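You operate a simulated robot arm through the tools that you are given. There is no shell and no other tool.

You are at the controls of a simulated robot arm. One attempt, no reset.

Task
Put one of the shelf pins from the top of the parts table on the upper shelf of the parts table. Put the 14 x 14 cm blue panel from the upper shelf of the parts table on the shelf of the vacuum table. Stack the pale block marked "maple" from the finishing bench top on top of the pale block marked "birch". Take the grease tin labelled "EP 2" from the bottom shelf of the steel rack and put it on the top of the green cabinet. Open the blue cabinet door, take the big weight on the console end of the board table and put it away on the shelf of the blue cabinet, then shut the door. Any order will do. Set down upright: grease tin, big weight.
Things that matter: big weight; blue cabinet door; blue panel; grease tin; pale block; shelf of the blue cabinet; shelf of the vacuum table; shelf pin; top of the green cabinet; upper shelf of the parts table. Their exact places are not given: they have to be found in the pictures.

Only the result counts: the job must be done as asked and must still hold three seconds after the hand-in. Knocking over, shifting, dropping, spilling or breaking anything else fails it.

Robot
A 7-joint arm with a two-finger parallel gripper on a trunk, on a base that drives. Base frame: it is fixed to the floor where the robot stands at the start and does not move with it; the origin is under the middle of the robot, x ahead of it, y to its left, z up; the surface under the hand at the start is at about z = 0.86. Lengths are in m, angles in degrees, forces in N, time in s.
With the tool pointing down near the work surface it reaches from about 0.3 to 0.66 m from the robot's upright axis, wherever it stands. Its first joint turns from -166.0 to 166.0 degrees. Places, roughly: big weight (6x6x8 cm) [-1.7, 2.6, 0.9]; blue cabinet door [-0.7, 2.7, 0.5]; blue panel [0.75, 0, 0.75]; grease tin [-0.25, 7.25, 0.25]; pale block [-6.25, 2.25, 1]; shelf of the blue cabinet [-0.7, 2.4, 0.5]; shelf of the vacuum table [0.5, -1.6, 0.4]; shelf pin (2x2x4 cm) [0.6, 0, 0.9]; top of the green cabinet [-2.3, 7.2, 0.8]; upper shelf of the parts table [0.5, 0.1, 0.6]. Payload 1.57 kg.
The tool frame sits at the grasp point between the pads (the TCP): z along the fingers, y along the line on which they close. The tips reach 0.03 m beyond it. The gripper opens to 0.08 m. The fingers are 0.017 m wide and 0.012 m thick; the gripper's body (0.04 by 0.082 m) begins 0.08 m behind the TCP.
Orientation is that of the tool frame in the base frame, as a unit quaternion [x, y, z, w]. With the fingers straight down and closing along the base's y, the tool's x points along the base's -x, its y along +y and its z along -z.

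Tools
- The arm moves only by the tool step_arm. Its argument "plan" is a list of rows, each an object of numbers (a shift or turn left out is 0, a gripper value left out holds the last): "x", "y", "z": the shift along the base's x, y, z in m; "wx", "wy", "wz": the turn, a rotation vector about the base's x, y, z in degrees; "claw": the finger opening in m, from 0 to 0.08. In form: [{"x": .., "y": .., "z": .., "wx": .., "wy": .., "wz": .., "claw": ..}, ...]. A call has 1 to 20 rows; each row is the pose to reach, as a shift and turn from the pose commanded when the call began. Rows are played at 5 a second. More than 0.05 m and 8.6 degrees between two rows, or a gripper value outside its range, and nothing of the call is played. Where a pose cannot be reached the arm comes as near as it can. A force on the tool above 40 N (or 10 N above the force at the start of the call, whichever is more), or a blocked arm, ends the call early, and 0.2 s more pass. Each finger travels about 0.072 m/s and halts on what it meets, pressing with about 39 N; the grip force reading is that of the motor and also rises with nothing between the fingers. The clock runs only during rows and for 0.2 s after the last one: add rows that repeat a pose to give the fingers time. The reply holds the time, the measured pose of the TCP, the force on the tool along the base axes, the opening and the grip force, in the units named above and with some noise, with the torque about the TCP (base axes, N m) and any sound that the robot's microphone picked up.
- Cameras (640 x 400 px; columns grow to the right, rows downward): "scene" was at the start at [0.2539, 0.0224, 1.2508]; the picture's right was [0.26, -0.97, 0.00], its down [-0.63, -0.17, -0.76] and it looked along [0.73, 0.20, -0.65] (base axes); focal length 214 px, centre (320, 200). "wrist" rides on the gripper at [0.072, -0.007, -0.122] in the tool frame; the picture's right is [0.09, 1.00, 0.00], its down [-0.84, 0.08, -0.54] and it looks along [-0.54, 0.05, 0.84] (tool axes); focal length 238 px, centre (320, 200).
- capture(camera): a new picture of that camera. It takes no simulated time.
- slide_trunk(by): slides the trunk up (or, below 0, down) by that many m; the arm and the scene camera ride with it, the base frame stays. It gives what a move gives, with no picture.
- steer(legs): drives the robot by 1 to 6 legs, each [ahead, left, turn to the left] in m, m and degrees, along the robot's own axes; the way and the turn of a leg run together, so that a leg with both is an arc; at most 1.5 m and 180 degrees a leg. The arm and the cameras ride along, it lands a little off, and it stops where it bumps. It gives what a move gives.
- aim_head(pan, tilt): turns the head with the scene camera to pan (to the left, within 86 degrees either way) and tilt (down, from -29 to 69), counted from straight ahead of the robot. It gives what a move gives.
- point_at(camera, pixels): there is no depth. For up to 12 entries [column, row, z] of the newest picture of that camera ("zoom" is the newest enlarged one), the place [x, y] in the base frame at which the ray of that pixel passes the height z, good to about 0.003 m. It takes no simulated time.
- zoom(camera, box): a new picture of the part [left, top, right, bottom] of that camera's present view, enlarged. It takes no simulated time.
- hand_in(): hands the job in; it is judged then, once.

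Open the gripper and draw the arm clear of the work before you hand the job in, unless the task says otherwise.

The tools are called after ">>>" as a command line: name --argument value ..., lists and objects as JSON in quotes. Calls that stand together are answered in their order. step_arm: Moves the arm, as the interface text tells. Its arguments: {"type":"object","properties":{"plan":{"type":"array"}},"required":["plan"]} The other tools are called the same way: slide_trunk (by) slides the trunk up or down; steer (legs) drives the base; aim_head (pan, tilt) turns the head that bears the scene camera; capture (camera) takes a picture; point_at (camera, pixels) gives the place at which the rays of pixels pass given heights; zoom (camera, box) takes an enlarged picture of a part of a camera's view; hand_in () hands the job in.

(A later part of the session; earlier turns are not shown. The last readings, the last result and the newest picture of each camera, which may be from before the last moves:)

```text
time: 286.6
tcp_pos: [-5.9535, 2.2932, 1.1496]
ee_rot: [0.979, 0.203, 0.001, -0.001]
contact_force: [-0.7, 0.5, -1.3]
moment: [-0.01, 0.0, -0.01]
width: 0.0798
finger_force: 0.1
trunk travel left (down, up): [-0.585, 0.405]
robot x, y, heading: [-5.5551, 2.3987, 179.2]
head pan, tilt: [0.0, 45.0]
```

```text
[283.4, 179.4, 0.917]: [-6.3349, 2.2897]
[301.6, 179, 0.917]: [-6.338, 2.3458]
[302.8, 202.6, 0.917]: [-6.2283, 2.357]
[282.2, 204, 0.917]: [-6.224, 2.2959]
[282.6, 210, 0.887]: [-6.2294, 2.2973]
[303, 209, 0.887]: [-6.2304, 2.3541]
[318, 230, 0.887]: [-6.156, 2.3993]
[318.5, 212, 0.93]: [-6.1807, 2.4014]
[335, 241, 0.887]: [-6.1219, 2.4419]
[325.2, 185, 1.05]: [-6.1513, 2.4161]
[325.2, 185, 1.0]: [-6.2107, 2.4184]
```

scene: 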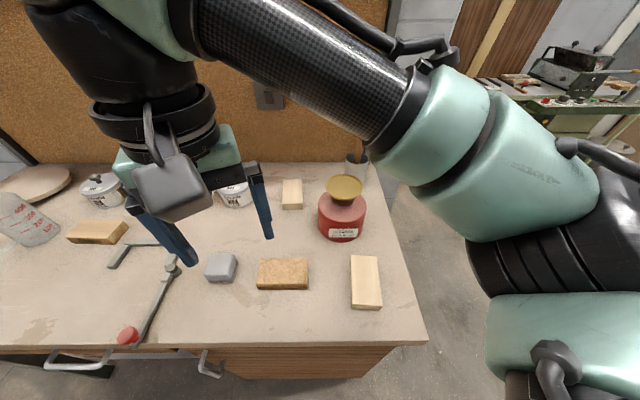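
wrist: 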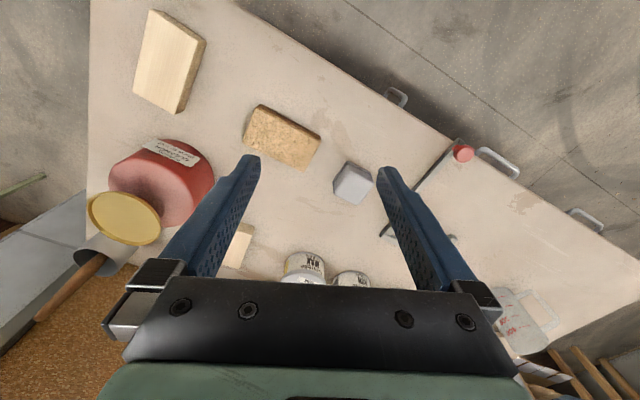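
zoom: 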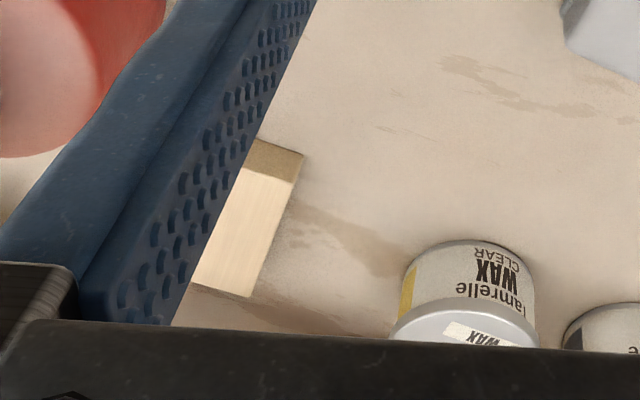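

Birch: centre (−6.281, 2.322), turned +4.4°, top z≈0.917; the cleaner's left side is at y≈2.40, x −6.12..−6.24. To reach birch I drive 0.1 m closer.

>>> steer --legs '[[0.1, 0, 0.8]]'

>>> step_arm --plan '[{"x": 0.01, "y": 0.04, "wz": -5}, {"x": 0.02, "y": 0.08, "wz": -10}, {"x": 0.03, "y": 0.12, "wz": -15}, {"x": 0.04, "y": 0.16, "wz": -20}, {"x": 0.045, "y": 0.2, "wz": -27.6}, {"x": 0.045, "y": 0.2, "wz": -27.6}]'

>>> capture --camera "wrist"

>>> capture --camera "scene"

```text
time: 287.8
tcp_pos: [-6.0507, 2.2875, 1.1509]
ee_rot: [0.978, 0.209, 0.001, -0.001]
contact_force: [-0.2, -0.1, 0.1]
moment: [-0.01, -0.02, 0.01]
width: 0.0801
finger_force: 0.0
trunk travel left (down, up): [-0.585, 0.405]
robot x, y, heading: [-5.6524, 2.3996, -179.9]
head pan, tilt: [0.0, 45.0]
```

```text
time: 289.2
tcp_pos: [-6.0065, 2.4874, 1.1485]
ee_rot: [1.0, -0.029, 0.001, -0.001]
contact_force: [0.3, 0.6, 0.5]
moment: [-0.01, -0.02, 0.03]
width: 0.0802
finger_force: 0.0
trunk travel left (down, up): [-0.585, 0.405]
robot x, y, heading: [-5.655, 2.3969, -179.8]
head pan, tilt: [0.0, 45.0]
```

```text
taken
```

wrist: 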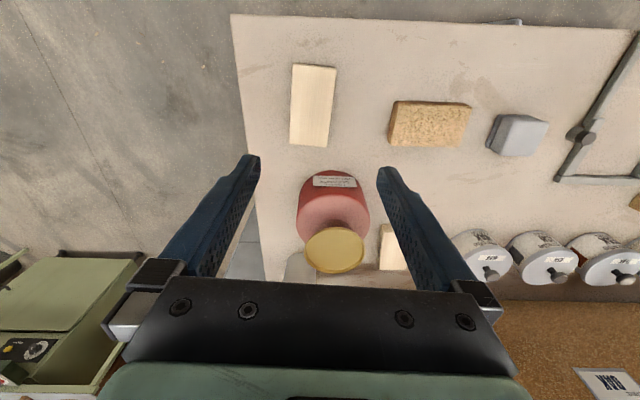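

```text
taken
```

scene: 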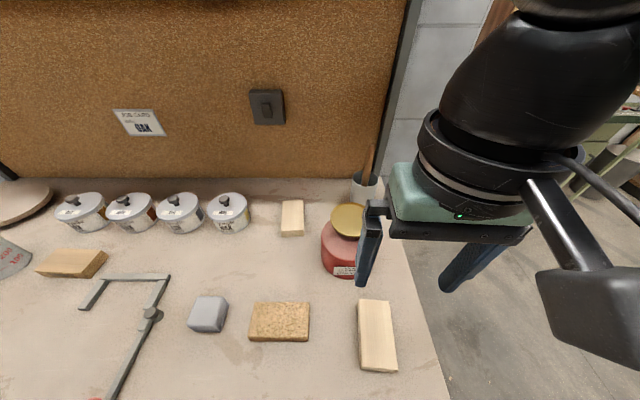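

The maple's centre lies 1 cm north of the point under the TCP. I centre over it and descend to z≈0.94, then check.

>>> step_arm --plan '[{"x": 0.001, "y": 0.0095, "z": -0.04}, {"x": 0.001, "y": 0.0095, "z": -0.08}, {"x": 0.001, "y": 0.0095, "z": -0.12}, {"x": 0.001, "y": 0.0095, "z": -0.16}, {"x": 0.001, "y": 0.0095, "z": -0.195}, {"x": 0.001, "y": 0.0095, "z": -0.195}]'

>>> capture --camera "wrist"

>>> capture --camera "scene"

```text
time: 290.6
tcp_pos: [-6.004, 2.4985, 0.9555]
ee_rot: [1.0, -0.03, 0.001, -0.001]
contact_force: [0.0, -0.2, 0.2]
moment: [0.03, -0.03, -0.01]
width: 0.0798
finger_force: 0.0
trunk travel left (down, up): [-0.585, 0.405]
robot x, y, heading: [-5.6519, 2.3978, -180.0]
head pan, tilt: [0.0, 45.0]
```

```text
taken
```

wrist: 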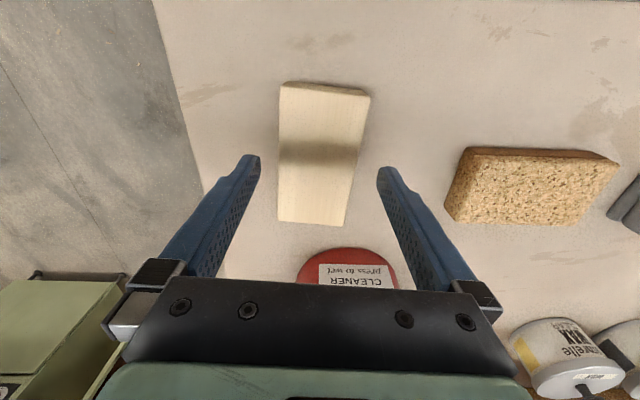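

```text
taken
```

scene: 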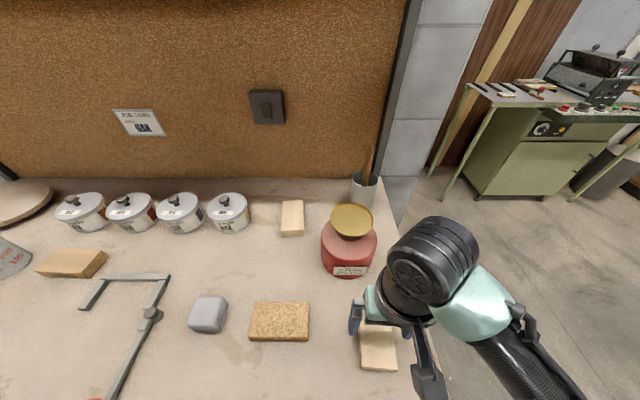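

The block (cols 279–357 at row 164) is centred between the fingers. I lower to z≈0.922 and close.

>>> step_arm --plan '[{"z": -0.018}, {"z": -0.033}, {"z": -0.033, "claw": 0.065}, {"z": -0.033, "claw": 0.05}, {"z": -0.033, "claw": 0.05}, {"z": -0.033, "claw": 0.045}, {"z": -0.033, "claw": 0.045}]'

>>> capture --camera "wrist"

```text
time: 292.2
tcp_pos: [-6.0049, 2.4986, 0.9206]
ee_rot: [1.0, -0.03, 0.001, -0.001]
contact_force: [0.1, -0.2, 0.7]
moment: [-0.02, 0.01, 0.02]
width: 0.0594
finger_force: 39.2
trunk travel left (down, up): [-0.585, 0.405]
robot x, y, heading: [-5.6511, 2.4021, -179.9]
head pan, tilt: [0.0, 45.0]
```

```text
taken
```

wrist: 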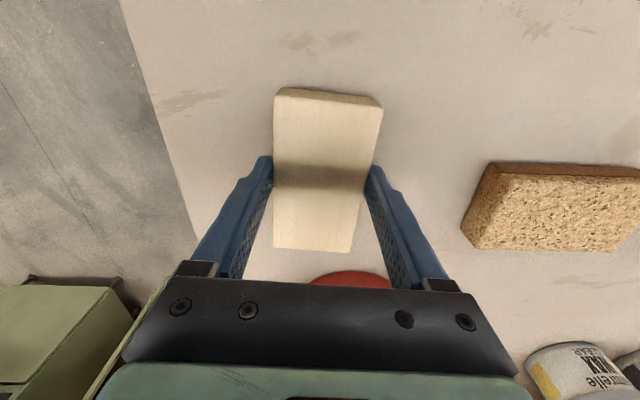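

Maple is held (59 mm, 39 N). I lift it 0.23 m and move south, clear of the cleaner, turning +9.3° to match the birch.

>>> step_arm --plan '[{"z": 0.03}, {"z": 0.075}, {"z": 0.12}, {"z": 0.165}, {"z": 0.21}, {"z": 0.23, "y": -0.03, "wz": 1.5}, {"z": 0.23, "y": -0.075, "wz": 4}, {"z": 0.23, "y": -0.12, "wz": 6.5}, {"z": 0.23, "y": -0.165, "wz": 9.3}, {"z": 0.23, "y": -0.19, "wz": 9.3}, {"z": 0.23, "y": -0.19, "wz": 9.3}]'

>>> capture --camera "scene"

>>> capture --camera "wrist"

```text
time: 294.6
tcp_pos: [-6.004, 2.3096, 1.1503]
ee_rot: [0.999, 0.051, 0.001, 0.0]
contact_force: [0.3, -0.5, -1.5]
moment: [0.03, 0.01, -0.01]
width: 0.0589
finger_force: 38.7
trunk travel left (down, up): [-0.585, 0.405]
robot x, y, heading: [-5.6488, 2.3966, -179.7]
head pan, tilt: [0.0, 45.0]
```

```text
taken
```

scene: 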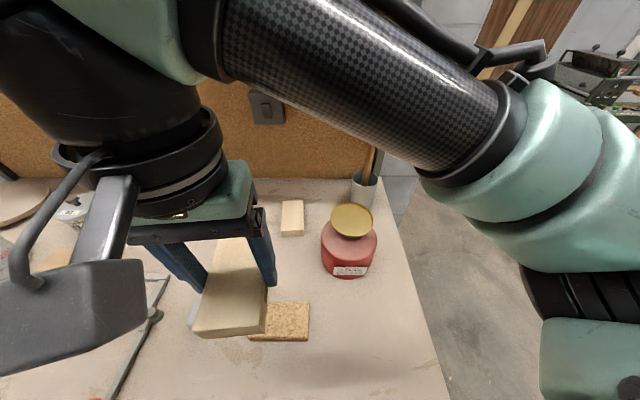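

```text
taken
```

wrist: 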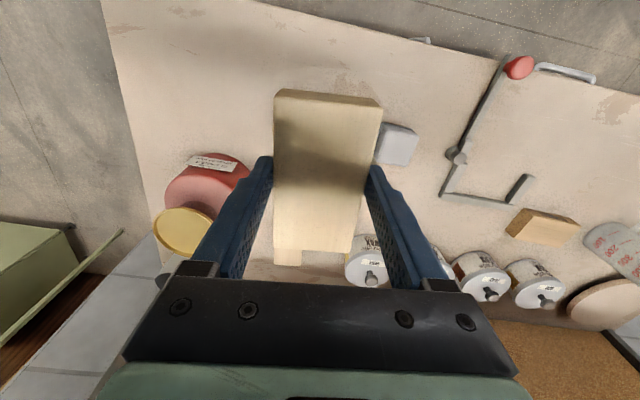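

The scene view lets me peek at the back block's north side; I zoom to check for a mark.

>>> zoom --camera "scene" --box '[270, 190, 320, 245]'

>>> zoom --camera "wrist" --box '[240, 230, 340, 280]'

```text
7.27 times, centred on (295, 218) of scene
```

zoom: 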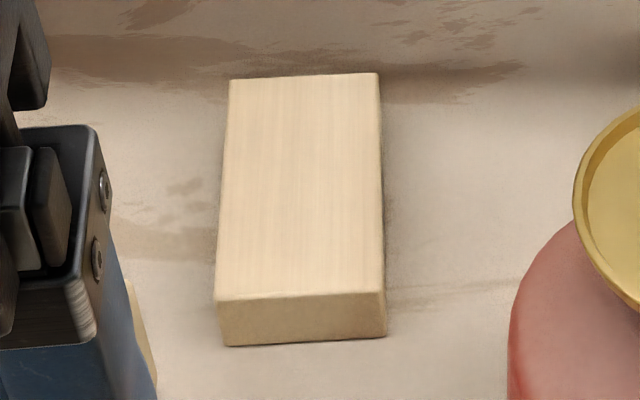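

```text
6.40 times, centred on (290, 255) of wrist
```

zoom: 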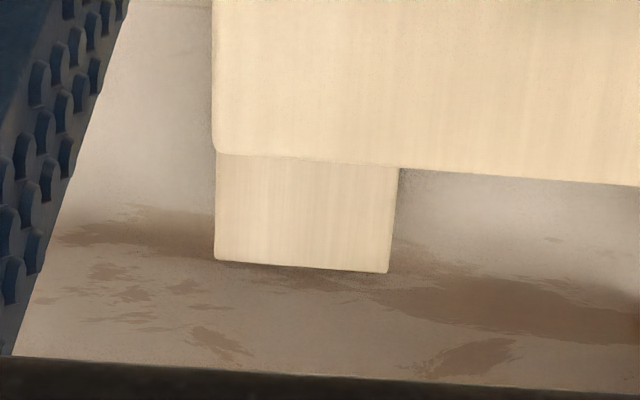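

No other pale block is here, so this is the birch. I move the maple west at z≈1.15 to above the birch.

>>> step_arm --plan '[{"x": -0.045, "y": 0.002}, {"x": -0.09, "y": 0.004}, {"x": -0.135, "y": 0.006}, {"x": -0.18, "y": 0.008}, {"x": -0.225, "y": 0.01}, {"x": -0.265, "y": 0.012}, {"x": -0.277, "y": 0.012}, {"x": -0.277, "y": 0.012}]'

>>> capture --camera "scene"

>>> capture --camera "wrist"

```text
time: 296.4
tcp_pos: [-6.2797, 2.3204, 1.1534]
ee_rot: [0.999, 0.052, 0.0, -0.001]
contact_force: [0.1, 0.8, -1.1]
moment: [-0.04, -0.04, 0.0]
width: 0.0594
finger_force: 39.2
trunk travel left (down, up): [-0.585, 0.405]
robot x, y, heading: [-5.6525, 2.398, -179.8]
head pan, tilt: [0.0, 45.0]
```

```text
taken
```

scene: 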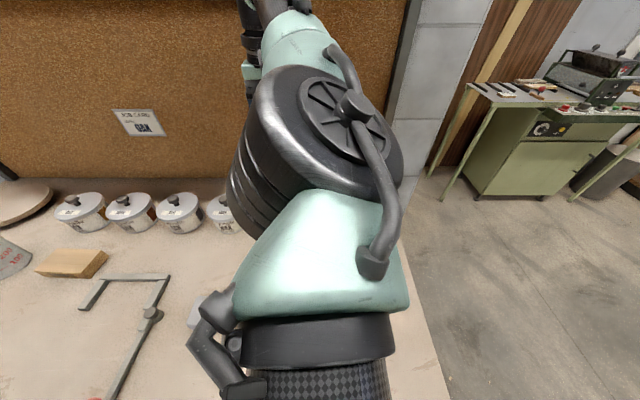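

```text
taken
```

wrist: 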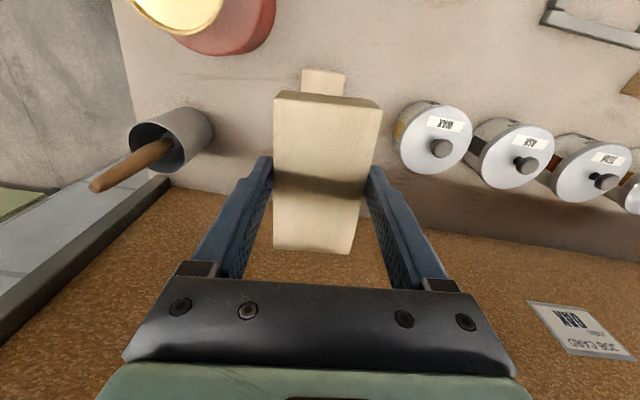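

The birch peeks out beyond the maple in the wrist view around (325,80). I zoom to measure its visible edge.

>>> zoom --camera "wrist" --box '[270, 50, 390, 125]'

>>> point_at --camera "wrist" --pixels '[[302, 70, 0.89], [346, 73, 0.89], [302, 77, 0.917], [346, 80, 0.917], [192, 120, 1.0], [210, 148, 0.93]]'

```text
5.33 times, centred on (330, 88) of wrist
```

zoom: 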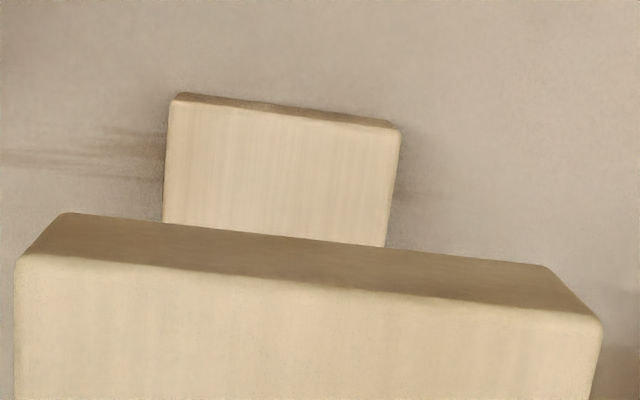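

```text
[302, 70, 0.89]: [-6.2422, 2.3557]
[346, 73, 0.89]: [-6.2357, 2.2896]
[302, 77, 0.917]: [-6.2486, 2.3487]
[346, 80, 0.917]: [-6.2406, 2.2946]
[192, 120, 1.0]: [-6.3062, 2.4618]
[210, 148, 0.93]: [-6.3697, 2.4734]
```

The birch centre is about (−6.286, 2.321), nearly under the TCP. I descend to z≈0.975 and check.

>>> step_arm --plan '[{"x": -0.005, "z": -0.03}, {"x": -0.005, "z": -0.065}, {"x": -0.005, "z": -0.1}, {"x": -0.005, "z": -0.135}, {"x": -0.005, "z": -0.165}, {"x": -0.005, "z": -0.178}, {"x": -0.005, "z": -0.178}]'

>>> capture --camera "scene"

>>> capture --camera "wrist"

```text
time: 298.0
tcp_pos: [-6.286, 2.32, 0.9738]
ee_rot: [0.999, 0.051, 0.0, -0.001]
contact_force: [-0.7, 0.1, -1.9]
moment: [0.01, -0.02, 0.04]
width: 0.0593
finger_force: 39.2
trunk travel left (down, up): [-0.585, 0.405]
robot x, y, heading: [-5.6531, 2.3987, -179.7]
head pan, tilt: [0.0, 45.0]
```

```text
taken
```

scene: 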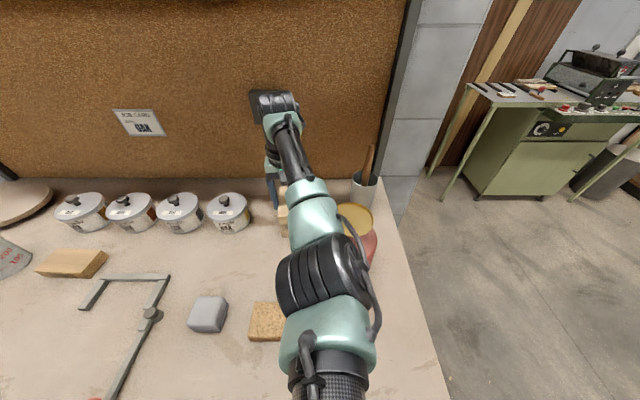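

```text
taken
```

wrist: 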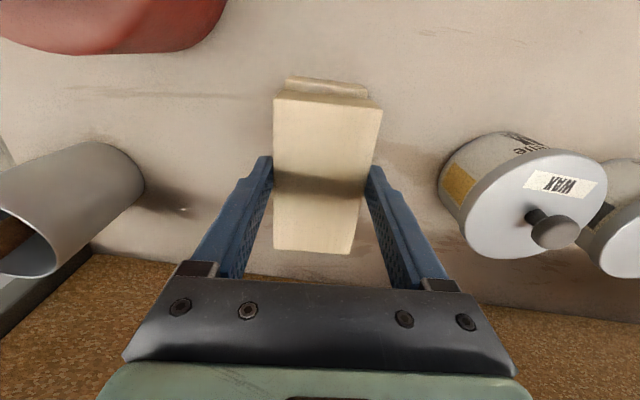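

Birch and maple line up laterally (cols 285–368 vs 275–382). I lower gently, feeling for contact near TCP z≈0.95.

>>> step_arm --plan '[{"z": -0.008}, {"z": -0.016}, {"z": -0.016}]'

>>> step_arm --plan '[{"z": -0.003}, {"z": -0.003}]'

>>> step_arm --plan '[{"z": -0.002}, {"z": -0.002}]'

```text
time: 298.8
tcp_pos: [-6.2864, 2.3194, 0.9579]
ee_rot: [0.999, 0.051, 0.0, -0.001]
contact_force: [-0.7, 0.6, -0.9]
moment: [0.0, 0.0, 0.03]
width: 0.0592
finger_force: 38.7
trunk travel left (down, up): [-0.585, 0.405]
robot x, y, heading: [-5.6554, 2.3971, -179.6]
head pan, tilt: [0.0, 45.0]
```

```text
time: 299.4
tcp_pos: [-6.2869, 2.3198, 0.9546]
ee_rot: [0.999, 0.053, 0.0, 0.0]
contact_force: [0.3, -1.1, -0.8]
moment: [0.01, 0.03, -0.01]
width: 0.0591
finger_force: 39.5
trunk travel left (down, up): [-0.585, 0.405]
robot x, y, heading: [-5.652, 2.3992, -180.0]
head pan, tilt: [0.0, 45.0]
```

```text
time: 300.0
tcp_pos: [-6.2866, 2.3203, 0.953]
ee_rot: [0.999, 0.052, 0.001, -0.001]
contact_force: [0.2, -0.5, -0.3]
moment: [0.0, -0.01, -0.02]
width: 0.0591
finger_force: 39.2
trunk travel left (down, up): [-0.585, 0.405]
robot x, y, heading: [-5.6518, 2.3988, -179.8]
head pan, tilt: [0.0, 45.0]
```

>>> step_arm --plan '[{"z": -0.002}, {"z": -0.002}]'

>>> step_arm --plan '[{"z": -0.002}, {"z": -0.002}]'

>>> zoom --camera "wrist" --box '[240, 50, 420, 270]'

```text
time: 300.6
tcp_pos: [-6.2869, 2.3197, 0.9519]
ee_rot: [0.999, 0.052, 0.0, 0.0]
contact_force: [-0.5, 0.8, 4.1]
moment: [-0.01, -0.26, -0.02]
width: 0.0591
finger_force: 39.1
trunk travel left (down, up): [-0.585, 0.405]
robot x, y, heading: [-5.653, 2.3974, -179.7]
head pan, tilt: [0.0, 45.0]
```

```text
time: 301.2
tcp_pos: [-6.2861, 2.3192, 0.9513]
ee_rot: [0.999, 0.052, -0.002, 0.0]
contact_force: [-0.2, -1.0, 15.0]
moment: [-0.05, -0.73, -0.05]
width: 0.0591
finger_force: 39.0
trunk travel left (down, up): [-0.585, 0.405]
robot x, y, heading: [-5.6513, 2.4029, -179.9]
head pan, tilt: [0.0, 45.0]
```

```text
1.82 times, centred on (330, 160) of wrist
```

zoom: 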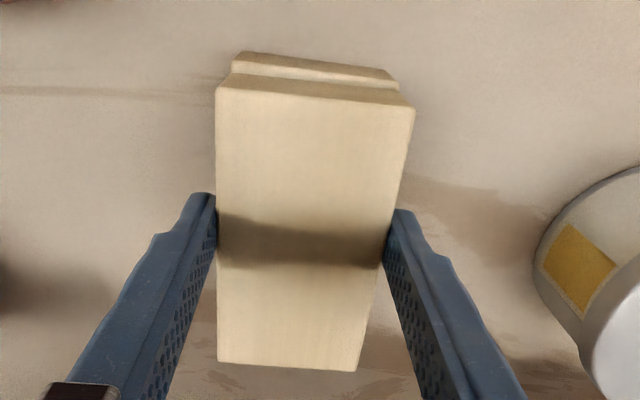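

Contact at 15 N, maple sits flat and aligned on the birch. I ease up 2 mm, open and rise.

>>> step_arm --plan '[{"z": 0.002}, {"z": 0.002, "claw": 0.065}, {"z": 0.002, "claw": 0.072}, {"z": 0.002, "claw": 0.078}, {"z": 0.002, "claw": 0.078}, {"z": 0.02, "claw": 0.078}, {"z": 0.05, "claw": 0.078}, {"z": 0.09, "claw": 0.078}, {"z": 0.13, "claw": 0.078}, {"z": 0.17}, {"z": 0.2}, {"z": 0.2}]'

>>> capture --camera "wrist"

>>> capture --camera "scene"

```text
time: 303.8
tcp_pos: [-6.286, 2.3186, 1.1515]
ee_rot: [0.999, 0.052, 0.0, -0.001]
contact_force: [-1.0, 0.4, 0.0]
moment: [0.03, 0.01, -0.03]
width: 0.0779
finger_force: 0.1
trunk travel left (down, up): [-0.585, 0.405]
robot x, y, heading: [-5.656, 2.3966, -179.9]
head pan, tilt: [0.0, 45.0]
```

```text
taken
```

wrist: 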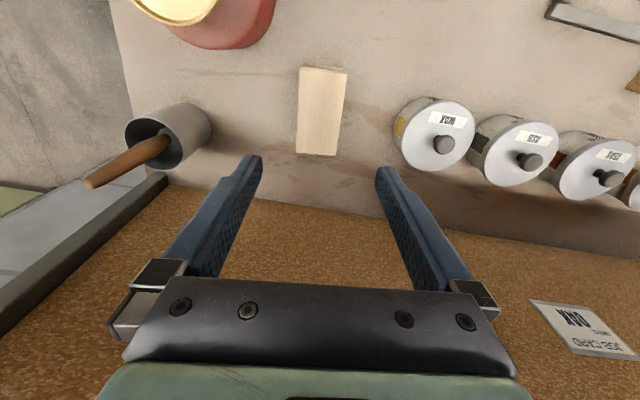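

```text
taken
```

scene: 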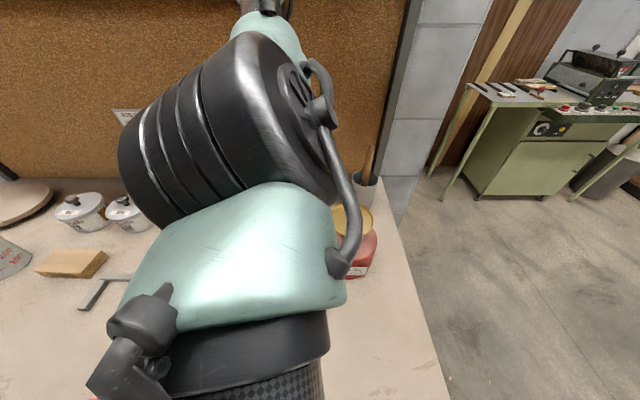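

The maple rests on the birch. I back straight out with the hand high, then go north to the aisle's west mouth and turn to face south.

>>> steer --legs '[[-0.65, 0, 0], [0, -0.8, 0], [0, 0, 90]]'

>>> aim_head --pan 60 --tilt 25

>>> capture --camera "scene"

```text
time: 315.1
tcp_pos: [-4.9462, 2.5848, 1.1501]
ee_rot: [0.679, 0.734, -0.001, -0.001]
contact_force: [0.3, 0.1, 0.0]
moment: [0.04, -0.06, 0.01]
width: 0.0777
finger_force: 0.0
trunk travel left (down, up): [-0.585, 0.405]
robot x, y, heading: [-5.0063, 3.224, -91.2]
head pan, tilt: [0.0, 45.0]
```

```text
time: 316.4
tcp_pos: [-4.9453, 2.5843, 1.1506]
ee_rot: [0.679, 0.734, -0.001, -0.001]
contact_force: [0.0, 0.5, 0.6]
moment: [0.0, 0.02, 0.0]
width: 0.0779
finger_force: 0.1
trunk travel left (down, up): [-0.585, 0.405]
robot x, y, heading: [-5.009, 3.2185, -91.4]
head pan, tilt: [60.0, 25.0]
```

```text
taken
```

scene: 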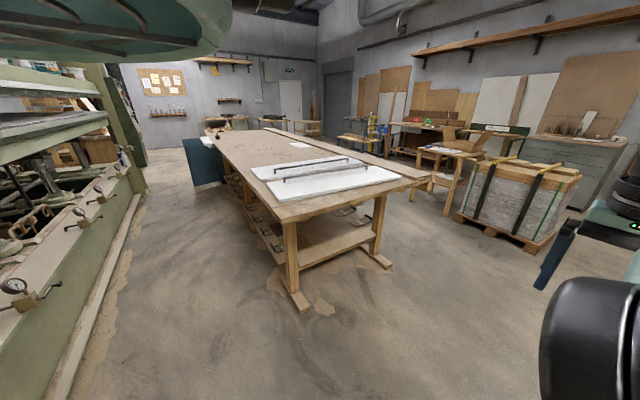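

The aisle lies at left centre: table foot at (303,312), press kerb line (35,390)–(140,200). I measure these and the table's edge.

>>> point_at --camera "scene" --pixels '[[303, 312, 0.0], [388, 268, 0.0], [60, 370, 0.0], [130, 222, 0.0], [283, 222, 0.86], [210, 137, 0.86], [40, 300, 0.6], [252, 172, 0.9], [287, 200, 0.9]]'

```text
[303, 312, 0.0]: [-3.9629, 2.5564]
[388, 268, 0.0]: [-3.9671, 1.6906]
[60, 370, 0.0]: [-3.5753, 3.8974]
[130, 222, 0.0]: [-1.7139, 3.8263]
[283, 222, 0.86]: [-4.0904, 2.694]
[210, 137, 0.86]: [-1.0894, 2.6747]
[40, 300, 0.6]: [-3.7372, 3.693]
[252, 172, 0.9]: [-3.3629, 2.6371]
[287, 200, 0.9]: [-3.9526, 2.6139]
```

The free aisle is y 2.69–3.69. I straighten the heading and drive 3 m sideways (east) along y≈3.2.

>>> steer --legs '[[0, 0, 1.4], [0, 1.4, 0], [0, 1.4, 0]]'

>>> aim_head --pan 25 --tilt 40

>>> capture --camera "scene"

```text
time: 330.2
tcp_pos: [-2.1349, 2.6152, 1.1502]
ee_rot: [0.664, 0.748, -0.001, 0.0]
contact_force: [0.3, 0.1, -0.6]
moment: [0.0, -0.05, 0.0]
width: 0.0781
finger_force: 0.1
trunk travel left (down, up): [-0.585, 0.405]
robot x, y, heading: [-2.2246, 3.2482, -88.9]
head pan, tilt: [60.0, 25.0]
```

```text
time: 331.3
tcp_pos: [-2.1362, 2.6154, 1.1507]
ee_rot: [0.663, 0.749, -0.001, -0.001]
contact_force: [0.1, -0.1, 0.7]
moment: [0.0, 0.03, -0.01]
width: 0.078
finger_force: 0.0
trunk travel left (down, up): [-0.585, 0.405]
robot x, y, heading: [-2.2266, 3.2481, -88.6]
head pan, tilt: [25.0, 40.0]
```

```text
taken
```

scene: 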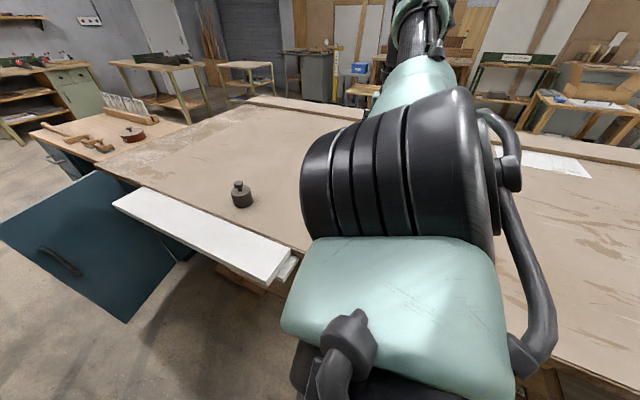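

The weight stands at (241,197). I zoom and measure it.

>>> zoom --camera "scene" --box '[210, 170, 280, 220]'

>>> point_at --camera "scene" --pixels '[[242, 203, 0.86], [242, 191, 0.91], [238, 183, 0.94], [253, 201, 0.86], [231, 201, 0.86], [178, 257, 0.87], [287, 270, 0.87], [112, 205, 0.87], [143, 187, 0.87], [290, 258, 0.87]]'

```text
8.00 times, centred on (245, 195) of scene
```

zoom: 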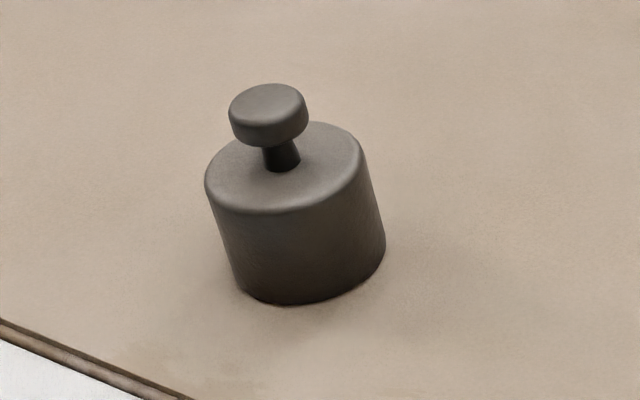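

```text
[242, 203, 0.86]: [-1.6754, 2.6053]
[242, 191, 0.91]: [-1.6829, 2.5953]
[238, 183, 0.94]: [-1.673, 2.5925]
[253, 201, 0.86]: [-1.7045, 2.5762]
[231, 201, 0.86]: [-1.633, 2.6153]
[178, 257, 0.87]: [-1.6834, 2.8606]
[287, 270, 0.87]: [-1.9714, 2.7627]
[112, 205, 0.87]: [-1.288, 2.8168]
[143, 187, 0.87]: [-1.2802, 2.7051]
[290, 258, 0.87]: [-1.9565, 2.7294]
```

The weight is at about (−1.678, 2.596), knob top z≈0.94. I drive 0.45 m further east to stand in front of it.

>>> steer --legs '[[0, 0.44, -1.2]]'

>>> capture --camera "wrist"

```text
time: 333.9
tcp_pos: [-1.7043, 2.6194, 1.1501]
ee_rot: [0.669, 0.743, -0.001, -0.002]
contact_force: [-0.5, -0.6, 0.2]
moment: [0.01, -0.01, 0.01]
width: 0.0779
finger_force: 0.1
trunk travel left (down, up): [-0.585, 0.405]
robot x, y, heading: [-1.7841, 3.2536, -89.7]
head pan, tilt: [25.0, 40.0]
```

```text
taken
```

wrist: 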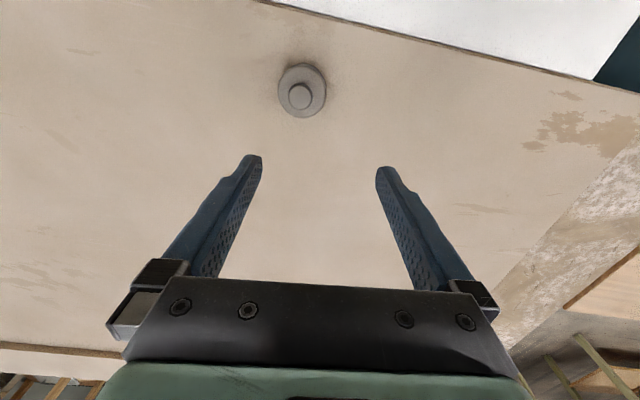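

The wrist view shows the weight at (302,92) with its knob at (299,96). I measure.

>>> point_at --camera "wrist" --pixels '[[299, 95.5, 0.94], [303, 91.5, 0.91], [280, 92, 0.91], [326, 91, 0.91], [303, 88, 0.86]]'

>>> zoom --camera "wrist" --box '[262, 60, 342, 120]'

```text
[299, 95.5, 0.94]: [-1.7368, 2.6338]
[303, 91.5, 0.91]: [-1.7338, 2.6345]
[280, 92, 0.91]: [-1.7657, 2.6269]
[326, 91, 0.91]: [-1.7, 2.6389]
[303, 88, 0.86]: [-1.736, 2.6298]
```

```text
6.67 times, centred on (302, 90) of wrist
```

zoom: 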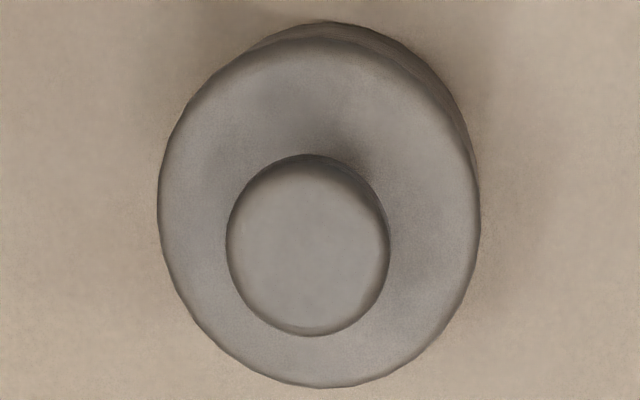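

The two cameras disagree with z=0.86, so the table is probably higher (~0.90). I take a new scene view and cross rays for the knob's top.

>>> aim_head --pan 15 --tilt 45

>>> capture --camera "scene"

```text
time: 334.7
tcp_pos: [-1.7051, 2.6179, 1.1516]
ee_rot: [0.67, 0.742, -0.001, -0.001]
contact_force: [-0.4, -0.1, 0.1]
moment: [0.01, 0.0, -0.03]
width: 0.078
finger_force: 0.0
trunk travel left (down, up): [-0.585, 0.405]
robot x, y, heading: [-1.7829, 3.2539, -89.9]
head pan, tilt: [15.0, 45.0]
```

```text
taken
```

scene: 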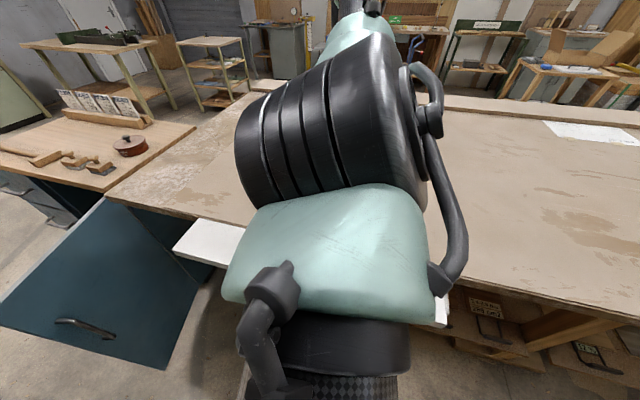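

Crossing gives the weight at about (−1.735, 2.637) with knob top z≈0.988 (table ≈0.907). I first straighten the yaw above it, then tilt the tool 45°.

>>> step_arm --plan '[{"x": -0.015, "y": 0.04, "wz": -3}, {"x": -0.03, "y": 0.08, "wz": -5.9}, {"x": -0.03, "y": 0.08, "wz": -5.9}]'

>>> step_arm --plan '[{"y": 0.01, "z": -0.01, "wx": -7.5}, {"y": 0.02, "z": -0.02, "wx": -15}, {"y": 0.03, "z": -0.03, "wx": -22.5}, {"y": 0.04, "z": -0.04, "wx": -30}, {"y": 0.05, "z": -0.05, "wx": -37.5}, {"y": 0.06, "z": -0.06, "wx": -45, "claw": 0.08}, {"y": 0.06, "z": -0.06, "wx": -45, "claw": 0.08}]'

>>> capture --camera "wrist"

>>> capture --camera "scene"

```text
time: 335.5
tcp_pos: [-1.7052, 2.618, 1.1507]
ee_rot: [0.67, 0.743, -0.001, -0.001]
contact_force: [0.8, -1.0, 0.3]
moment: [-0.02, -0.03, 0.01]
width: 0.0777
finger_force: 0.0
out of reach, approached as far as the arm can: row 1, 2, 3
trunk travel left (down, up): [-0.585, 0.405]
robot x, y, heading: [-1.7796, 3.2537, -89.8]
head pan, tilt: [15.0, 45.0]
```

```text
time: 337.1
tcp_pos: [-1.7024, 2.6828, 1.0886]
ee_rot: [0.619, 0.685, -0.286, 0.257]
contact_force: [0.5, 1.1, 0.8]
moment: [0.01, 0.02, 0.0]
width: 0.0801
finger_force: 0.1
out of reach, approached as far as the arm can: row 1
trunk travel left (down, up): [-0.585, 0.405]
robot x, y, heading: [-1.7846, 3.2558, -89.8]
head pan, tilt: [15.0, 45.0]
```

```text
taken
```

wrist: 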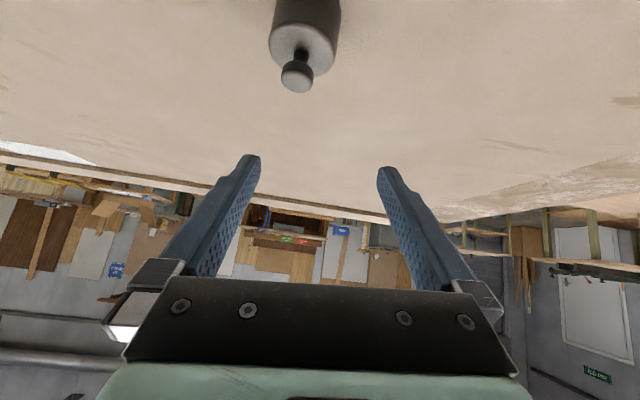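

```text
taken
```

scene: 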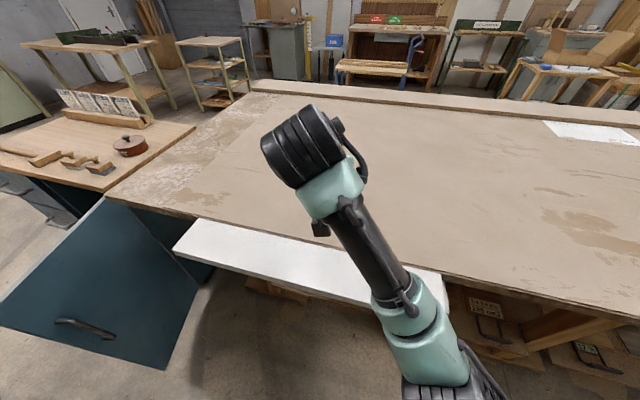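

The tool is tilted 45°. The weight's knob shows at (297,77). I zoom and cross rays with the earlier top-down view to get its height.

>>> zoom --camera "wrist" --box '[255, 0, 355, 100]'

>>> point_at --camera "wrist" --pixels '[[297, 83, 0.94], [297, 83, 0.96], [297, 83, 0.98], [297, 83, 1.0], [302, 43, 0.91], [302, 43, 0.93], [302, 43, 0.95]]'

```text
4.00 times, centred on (305, 50) of wrist
```

zoom: 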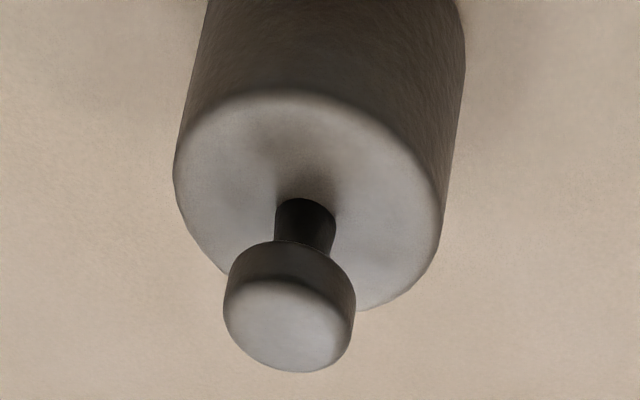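

```text
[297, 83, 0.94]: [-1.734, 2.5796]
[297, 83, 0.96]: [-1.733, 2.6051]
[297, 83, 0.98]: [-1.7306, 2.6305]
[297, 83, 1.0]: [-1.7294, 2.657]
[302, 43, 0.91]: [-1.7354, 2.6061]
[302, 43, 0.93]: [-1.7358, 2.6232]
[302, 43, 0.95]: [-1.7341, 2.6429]
```

Knob top z≈0.985, axis (−1.731, 2.637), body top z≈0.953. I correct the small roll and go to the pre-grasp point.

>>> step_arm --plan '[{"x": -0.015, "y": 0.009, "z": -0.025, "wy": -2.1, "wz": -2.1}, {"x": -0.029, "y": 0.017, "z": -0.049, "wy": -4.19, "wz": -4.15}, {"x": -0.029, "y": 0.017, "z": -0.049, "wy": -4.19, "wz": -4.15}]'

>>> capture --camera "wrist"

```text
time: 337.9
tcp_pos: [-1.7317, 2.6987, 1.039]
ee_rot: [0.653, 0.653, -0.271, 0.27]
contact_force: [0.3, 0.5, -0.5]
moment: [0.0, -0.02, -0.02]
width: 0.08
finger_force: 0.0
trunk travel left (down, up): [-0.585, 0.405]
robot x, y, heading: [-1.782, 3.2522, -90.0]
head pan, tilt: [15.0, 45.0]
```

```text
taken
```

wrist: 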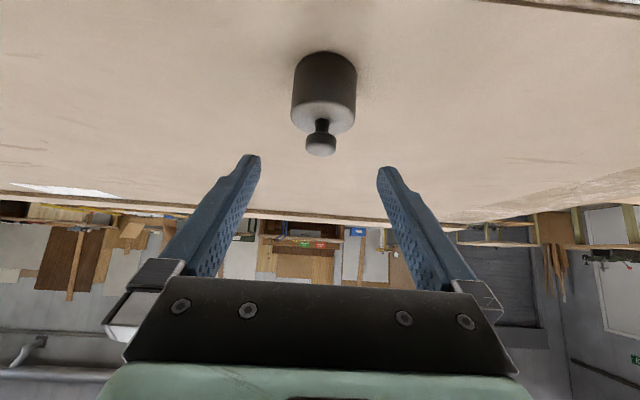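

The knob (321,145) is right on the approach line. I advance 5 cm down and forward along the tool axis.

>>> step_arm --plan '[{"y": -0.017, "z": -0.017}, {"y": -0.034, "z": -0.034}, {"y": -0.048, "z": -0.049}, {"y": -0.048, "z": -0.049}]'

>>> capture --camera "wrist"

```text
time: 338.9
tcp_pos: [-1.7327, 2.6497, 0.9915]
ee_rot: [0.654, 0.653, -0.271, 0.269]
contact_force: [0.3, -0.4, 0.7]
moment: [0.0, 0.01, -0.02]
width: 0.0798
finger_force: 0.2
trunk travel left (down, up): [-0.585, 0.405]
robot x, y, heading: [-1.7838, 3.25, -89.8]
head pan, tilt: [15.0, 45.0]
```

```text
taken
```

wrist: 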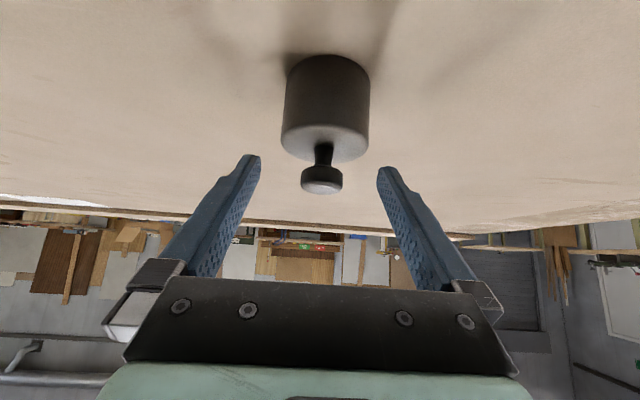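

The knob (322,180) is between TCP and tips. I close the fingers.

>>> step_arm --plan '[{"claw": 0.06}, {"claw": 0.045}, {"claw": 0.03}, {"claw": 0.015}, {"claw": 0.015}, {"claw": 0.015}]'

>>> capture --camera "wrist"

```text
time: 340.3
tcp_pos: [-1.731, 2.6503, 0.9914]
ee_rot: [0.654, 0.653, -0.271, 0.27]
contact_force: [2.7, 0.0, -0.1]
moment: [-0.1, -0.13, 0.12]
width: 0.027
finger_force: 37.9
trunk travel left (down, up): [-0.585, 0.405]
robot x, y, heading: [-1.7821, 3.2527, -89.9]
head pan, tilt: [15.0, 45.0]
```

```text
taken
```

wrist: 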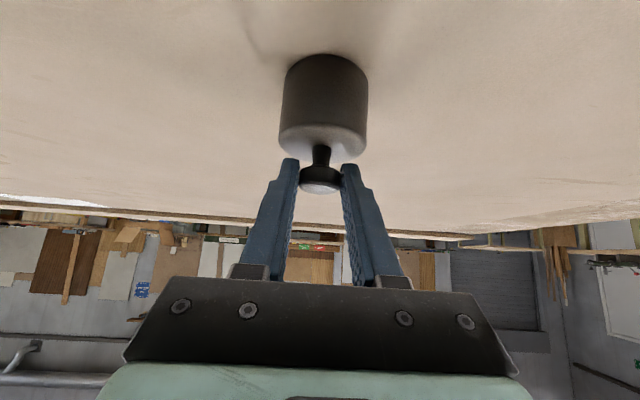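

The knob is held (27 mm, 38 N). I lift 2 cm and check for weight and slip.

>>> step_arm --plan '[{"z": 0.007}, {"z": 0.014}, {"z": 0.02}, {"z": 0.02}]'

>>> capture --camera "wrist"

```text
time: 341.3
tcp_pos: [-1.7327, 2.6501, 1.0105]
ee_rot: [0.654, 0.653, -0.27, 0.269]
contact_force: [0.1, -0.2, -9.7]
moment: [0.13, 0.02, -0.03]
width: 0.0274
finger_force: 37.2
trunk travel left (down, up): [-0.585, 0.405]
robot x, y, heading: [-1.7821, 3.253, -89.7]
head pan, tilt: [15.0, 45.0]
```

```text
taken
```

wrist: 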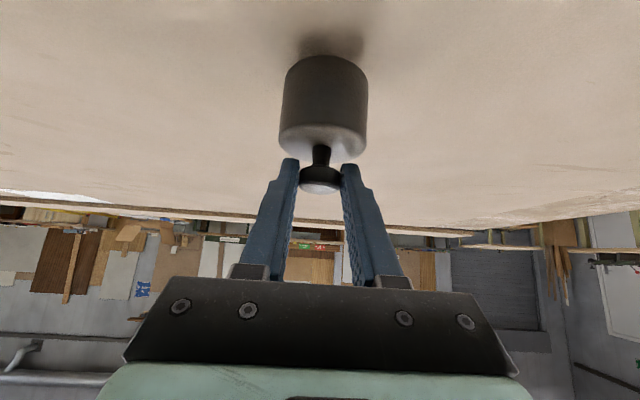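

The weight (about 1 kg) is held steadily. I lift it to z≈1.11 and drive back west out of the aisle.

>>> step_arm --plan '[{"z": 0.03}, {"z": 0.06}, {"z": 0.09}, {"z": 0.1}, {"z": 0.1}]'

>>> steer --legs '[[0, -1.45, 0], [0, -1.45, 0]]'

>>> capture --camera "wrist"

```text
time: 342.5
tcp_pos: [-1.7309, 2.6492, 1.1132]
ee_rot: [0.654, 0.654, -0.27, 0.268]
contact_force: [-0.3, -0.7, -9.2]
moment: [0.12, -0.01, 0.0]
width: 0.027
finger_force: 37.9
trunk travel left (down, up): [-0.585, 0.405]
robot x, y, heading: [-1.7845, 3.2526, -89.7]
head pan, tilt: [15.0, 45.0]
```

```text
time: 356.6
tcp_pos: [-4.6249, 2.6269, 1.1119]
ee_rot: [0.643, 0.664, -0.266, 0.274]
contact_force: [0.5, -1.1, -10.1]
moment: [0.13, 0.0, 0.02]
width: 0.0269
finger_force: 37.8
trunk travel left (down, up): [-0.585, 0.405]
robot x, y, heading: [-4.6979, 3.2322, -87.8]
head pan, tilt: [15.0, 45.0]
```

```text
taken
```

wrist: 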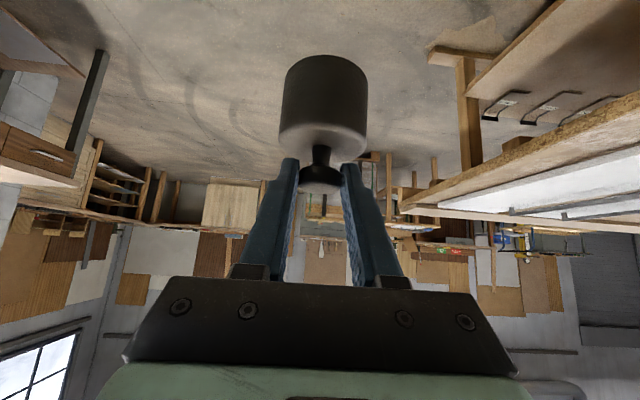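

Held firmly. I go 0.35 m further west, then south along the table's end.

>>> steer --legs '[[0, -0.33, -2.2], [1.2, 0, 0], [1.15, 0, 0]]'

>>> aim_head --pan 60 --tilt 25

>>> capture --camera "scene"

```text
time: 369.9
tcp_pos: [-4.9639, 0.2745, 1.1109]
ee_rot: [0.657, 0.651, -0.271, 0.268]
contact_force: [0.0, -0.3, -9.7]
moment: [0.11, 0.0, 0.0]
width: 0.0274
finger_force: 37.0
trunk travel left (down, up): [-0.585, 0.405]
robot x, y, heading: [-5.0077, 0.8793, -90.6]
head pan, tilt: [15.0, 45.0]
```

```text
time: 371.0
tcp_pos: [-4.9634, 0.2758, 1.1105]
ee_rot: [0.657, 0.65, -0.272, 0.268]
contact_force: [-0.8, -0.9, -9.8]
moment: [0.11, 0.0, -0.01]
width: 0.0269
finger_force: 37.5
trunk travel left (down, up): [-0.585, 0.405]
robot x, y, heading: [-5.0126, 0.8779, -90.5]
head pan, tilt: [60.0, 25.0]
```

```text
taken
```

scene: 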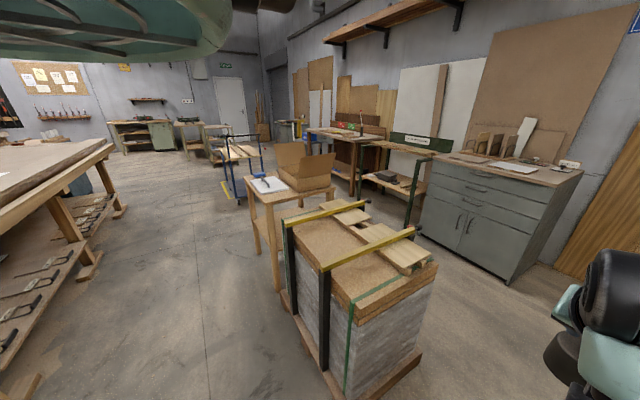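

A pallet with crates and a small table with a carton stand on the south side. I measure their extents before turning east.

>>> point_at --camera "scene" --pixels '[[345, 395, 0.1], [285, 300, 0.1], [322, 270, 0.75], [285, 220, 0.75], [246, 195, 0.75], [283, 290, 0.0], [290, 172, 0.95], [278, 145, 1.05], [205, 200, 0.0], [420, 350, 0.1]]'

```text
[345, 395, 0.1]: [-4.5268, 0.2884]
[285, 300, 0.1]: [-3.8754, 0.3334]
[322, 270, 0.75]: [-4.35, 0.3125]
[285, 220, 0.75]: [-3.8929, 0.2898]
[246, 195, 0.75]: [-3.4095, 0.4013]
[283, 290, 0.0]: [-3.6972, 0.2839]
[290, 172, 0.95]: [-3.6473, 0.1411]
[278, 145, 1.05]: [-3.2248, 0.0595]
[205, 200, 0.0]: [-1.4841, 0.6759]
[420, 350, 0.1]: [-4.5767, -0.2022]
```

The corridor is free between y≈0.40 and 1.37. I turn to face east and drive along y≈0.88.

>>> steer --legs '[[0, 0, 90.3], [1.45, 0, 0], [1.45, 0, 0]]'

>>> aim_head --pan 15 --tilt 25

>>> capture --camera "scene"

```text
time: 388.7
tcp_pos: [-1.5187, 0.9714, 1.1106]
ee_rot: [-0.01, 0.925, 0.004, 0.381]
contact_force: [0.1, 0.8, -9.7]
moment: [-0.01, 0.17, 0.0]
width: 0.0272
finger_force: 38.0
trunk travel left (down, up): [-0.585, 0.405]
robot x, y, heading: [-2.1229, 0.9078, 1.5]
head pan, tilt: [60.0, 25.0]
```

```text
time: 389.9
tcp_pos: [-1.5208, 0.9723, 1.1114]
ee_rot: [-0.009, 0.925, 0.003, 0.381]
contact_force: [0.6, -0.5, -9.8]
moment: [-0.02, 0.11, 0.02]
width: 0.027
finger_force: 37.4
trunk travel left (down, up): [-0.585, 0.405]
robot x, y, heading: [-2.1215, 0.9077, 1.2]
head pan, tilt: [15.0, 25.0]
```

```text
taken
```

scene: 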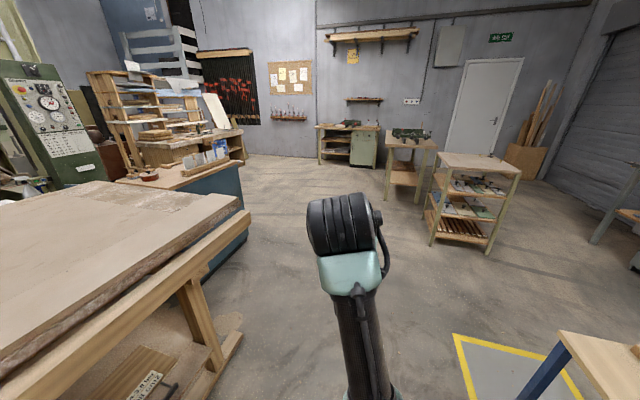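

Clear ahead. I drive 2.45 m more, then north along the cabinet's east side.

>>> steer --legs '[[1.25, 0, -1.2], [1.2, 0, 0]]'

```text
time: 401.7
tcp_pos: [0.8954, 0.9795, 1.1108]
ee_rot: [0.001, 0.925, -0.001, 0.381]
contact_force: [-0.7, 1.0, -10.4]
moment: [0.01, 0.1, -0.01]
width: 0.027
finger_force: 38.1
trunk travel left (down, up): [-0.585, 0.405]
robot x, y, heading: [0.2932, 0.9267, 0.0]
head pan, tilt: [15.0, 25.0]
```

I shift a little east, go north to y≈2.3 and turn right to heading −110°, away from obstacles.

>>> steer --legs '[[0.14, 0.1, 0], [0, 1.25, 0], [0, 0, -110]]'

>>> aim_head --pan -30 --tilt 25

>>> capture --camera "scene"

```text
time: 413.6
tcp_pos: [0.289, 1.6799, 1.1104]
ee_rot: [0.745, 0.548, -0.307, 0.225]
contact_force: [-0.3, -0.4, -9.4]
moment: [0.15, -0.04, 0.01]
width: 0.027
finger_force: 37.5
trunk travel left (down, up): [-0.585, 0.405]
robot x, y, heading: [0.4189, 2.2757, -107.2]
head pan, tilt: [15.0, 25.0]
```

```text
time: 414.7
tcp_pos: [0.2888, 1.6796, 1.11]
ee_rot: [0.746, 0.547, -0.307, 0.224]
contact_force: [0.0, 0.3, -9.5]
moment: [0.13, 0.0, -0.02]
width: 0.0269
finger_force: 38.0
trunk travel left (down, up): [-0.585, 0.405]
robot x, y, heading: [0.419, 2.2688, -107.1]
head pan, tilt: [-30.0, 25.0]
```

```text
taken
```

scene: 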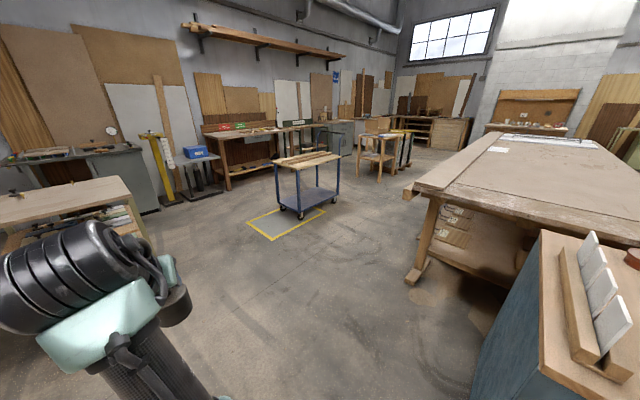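

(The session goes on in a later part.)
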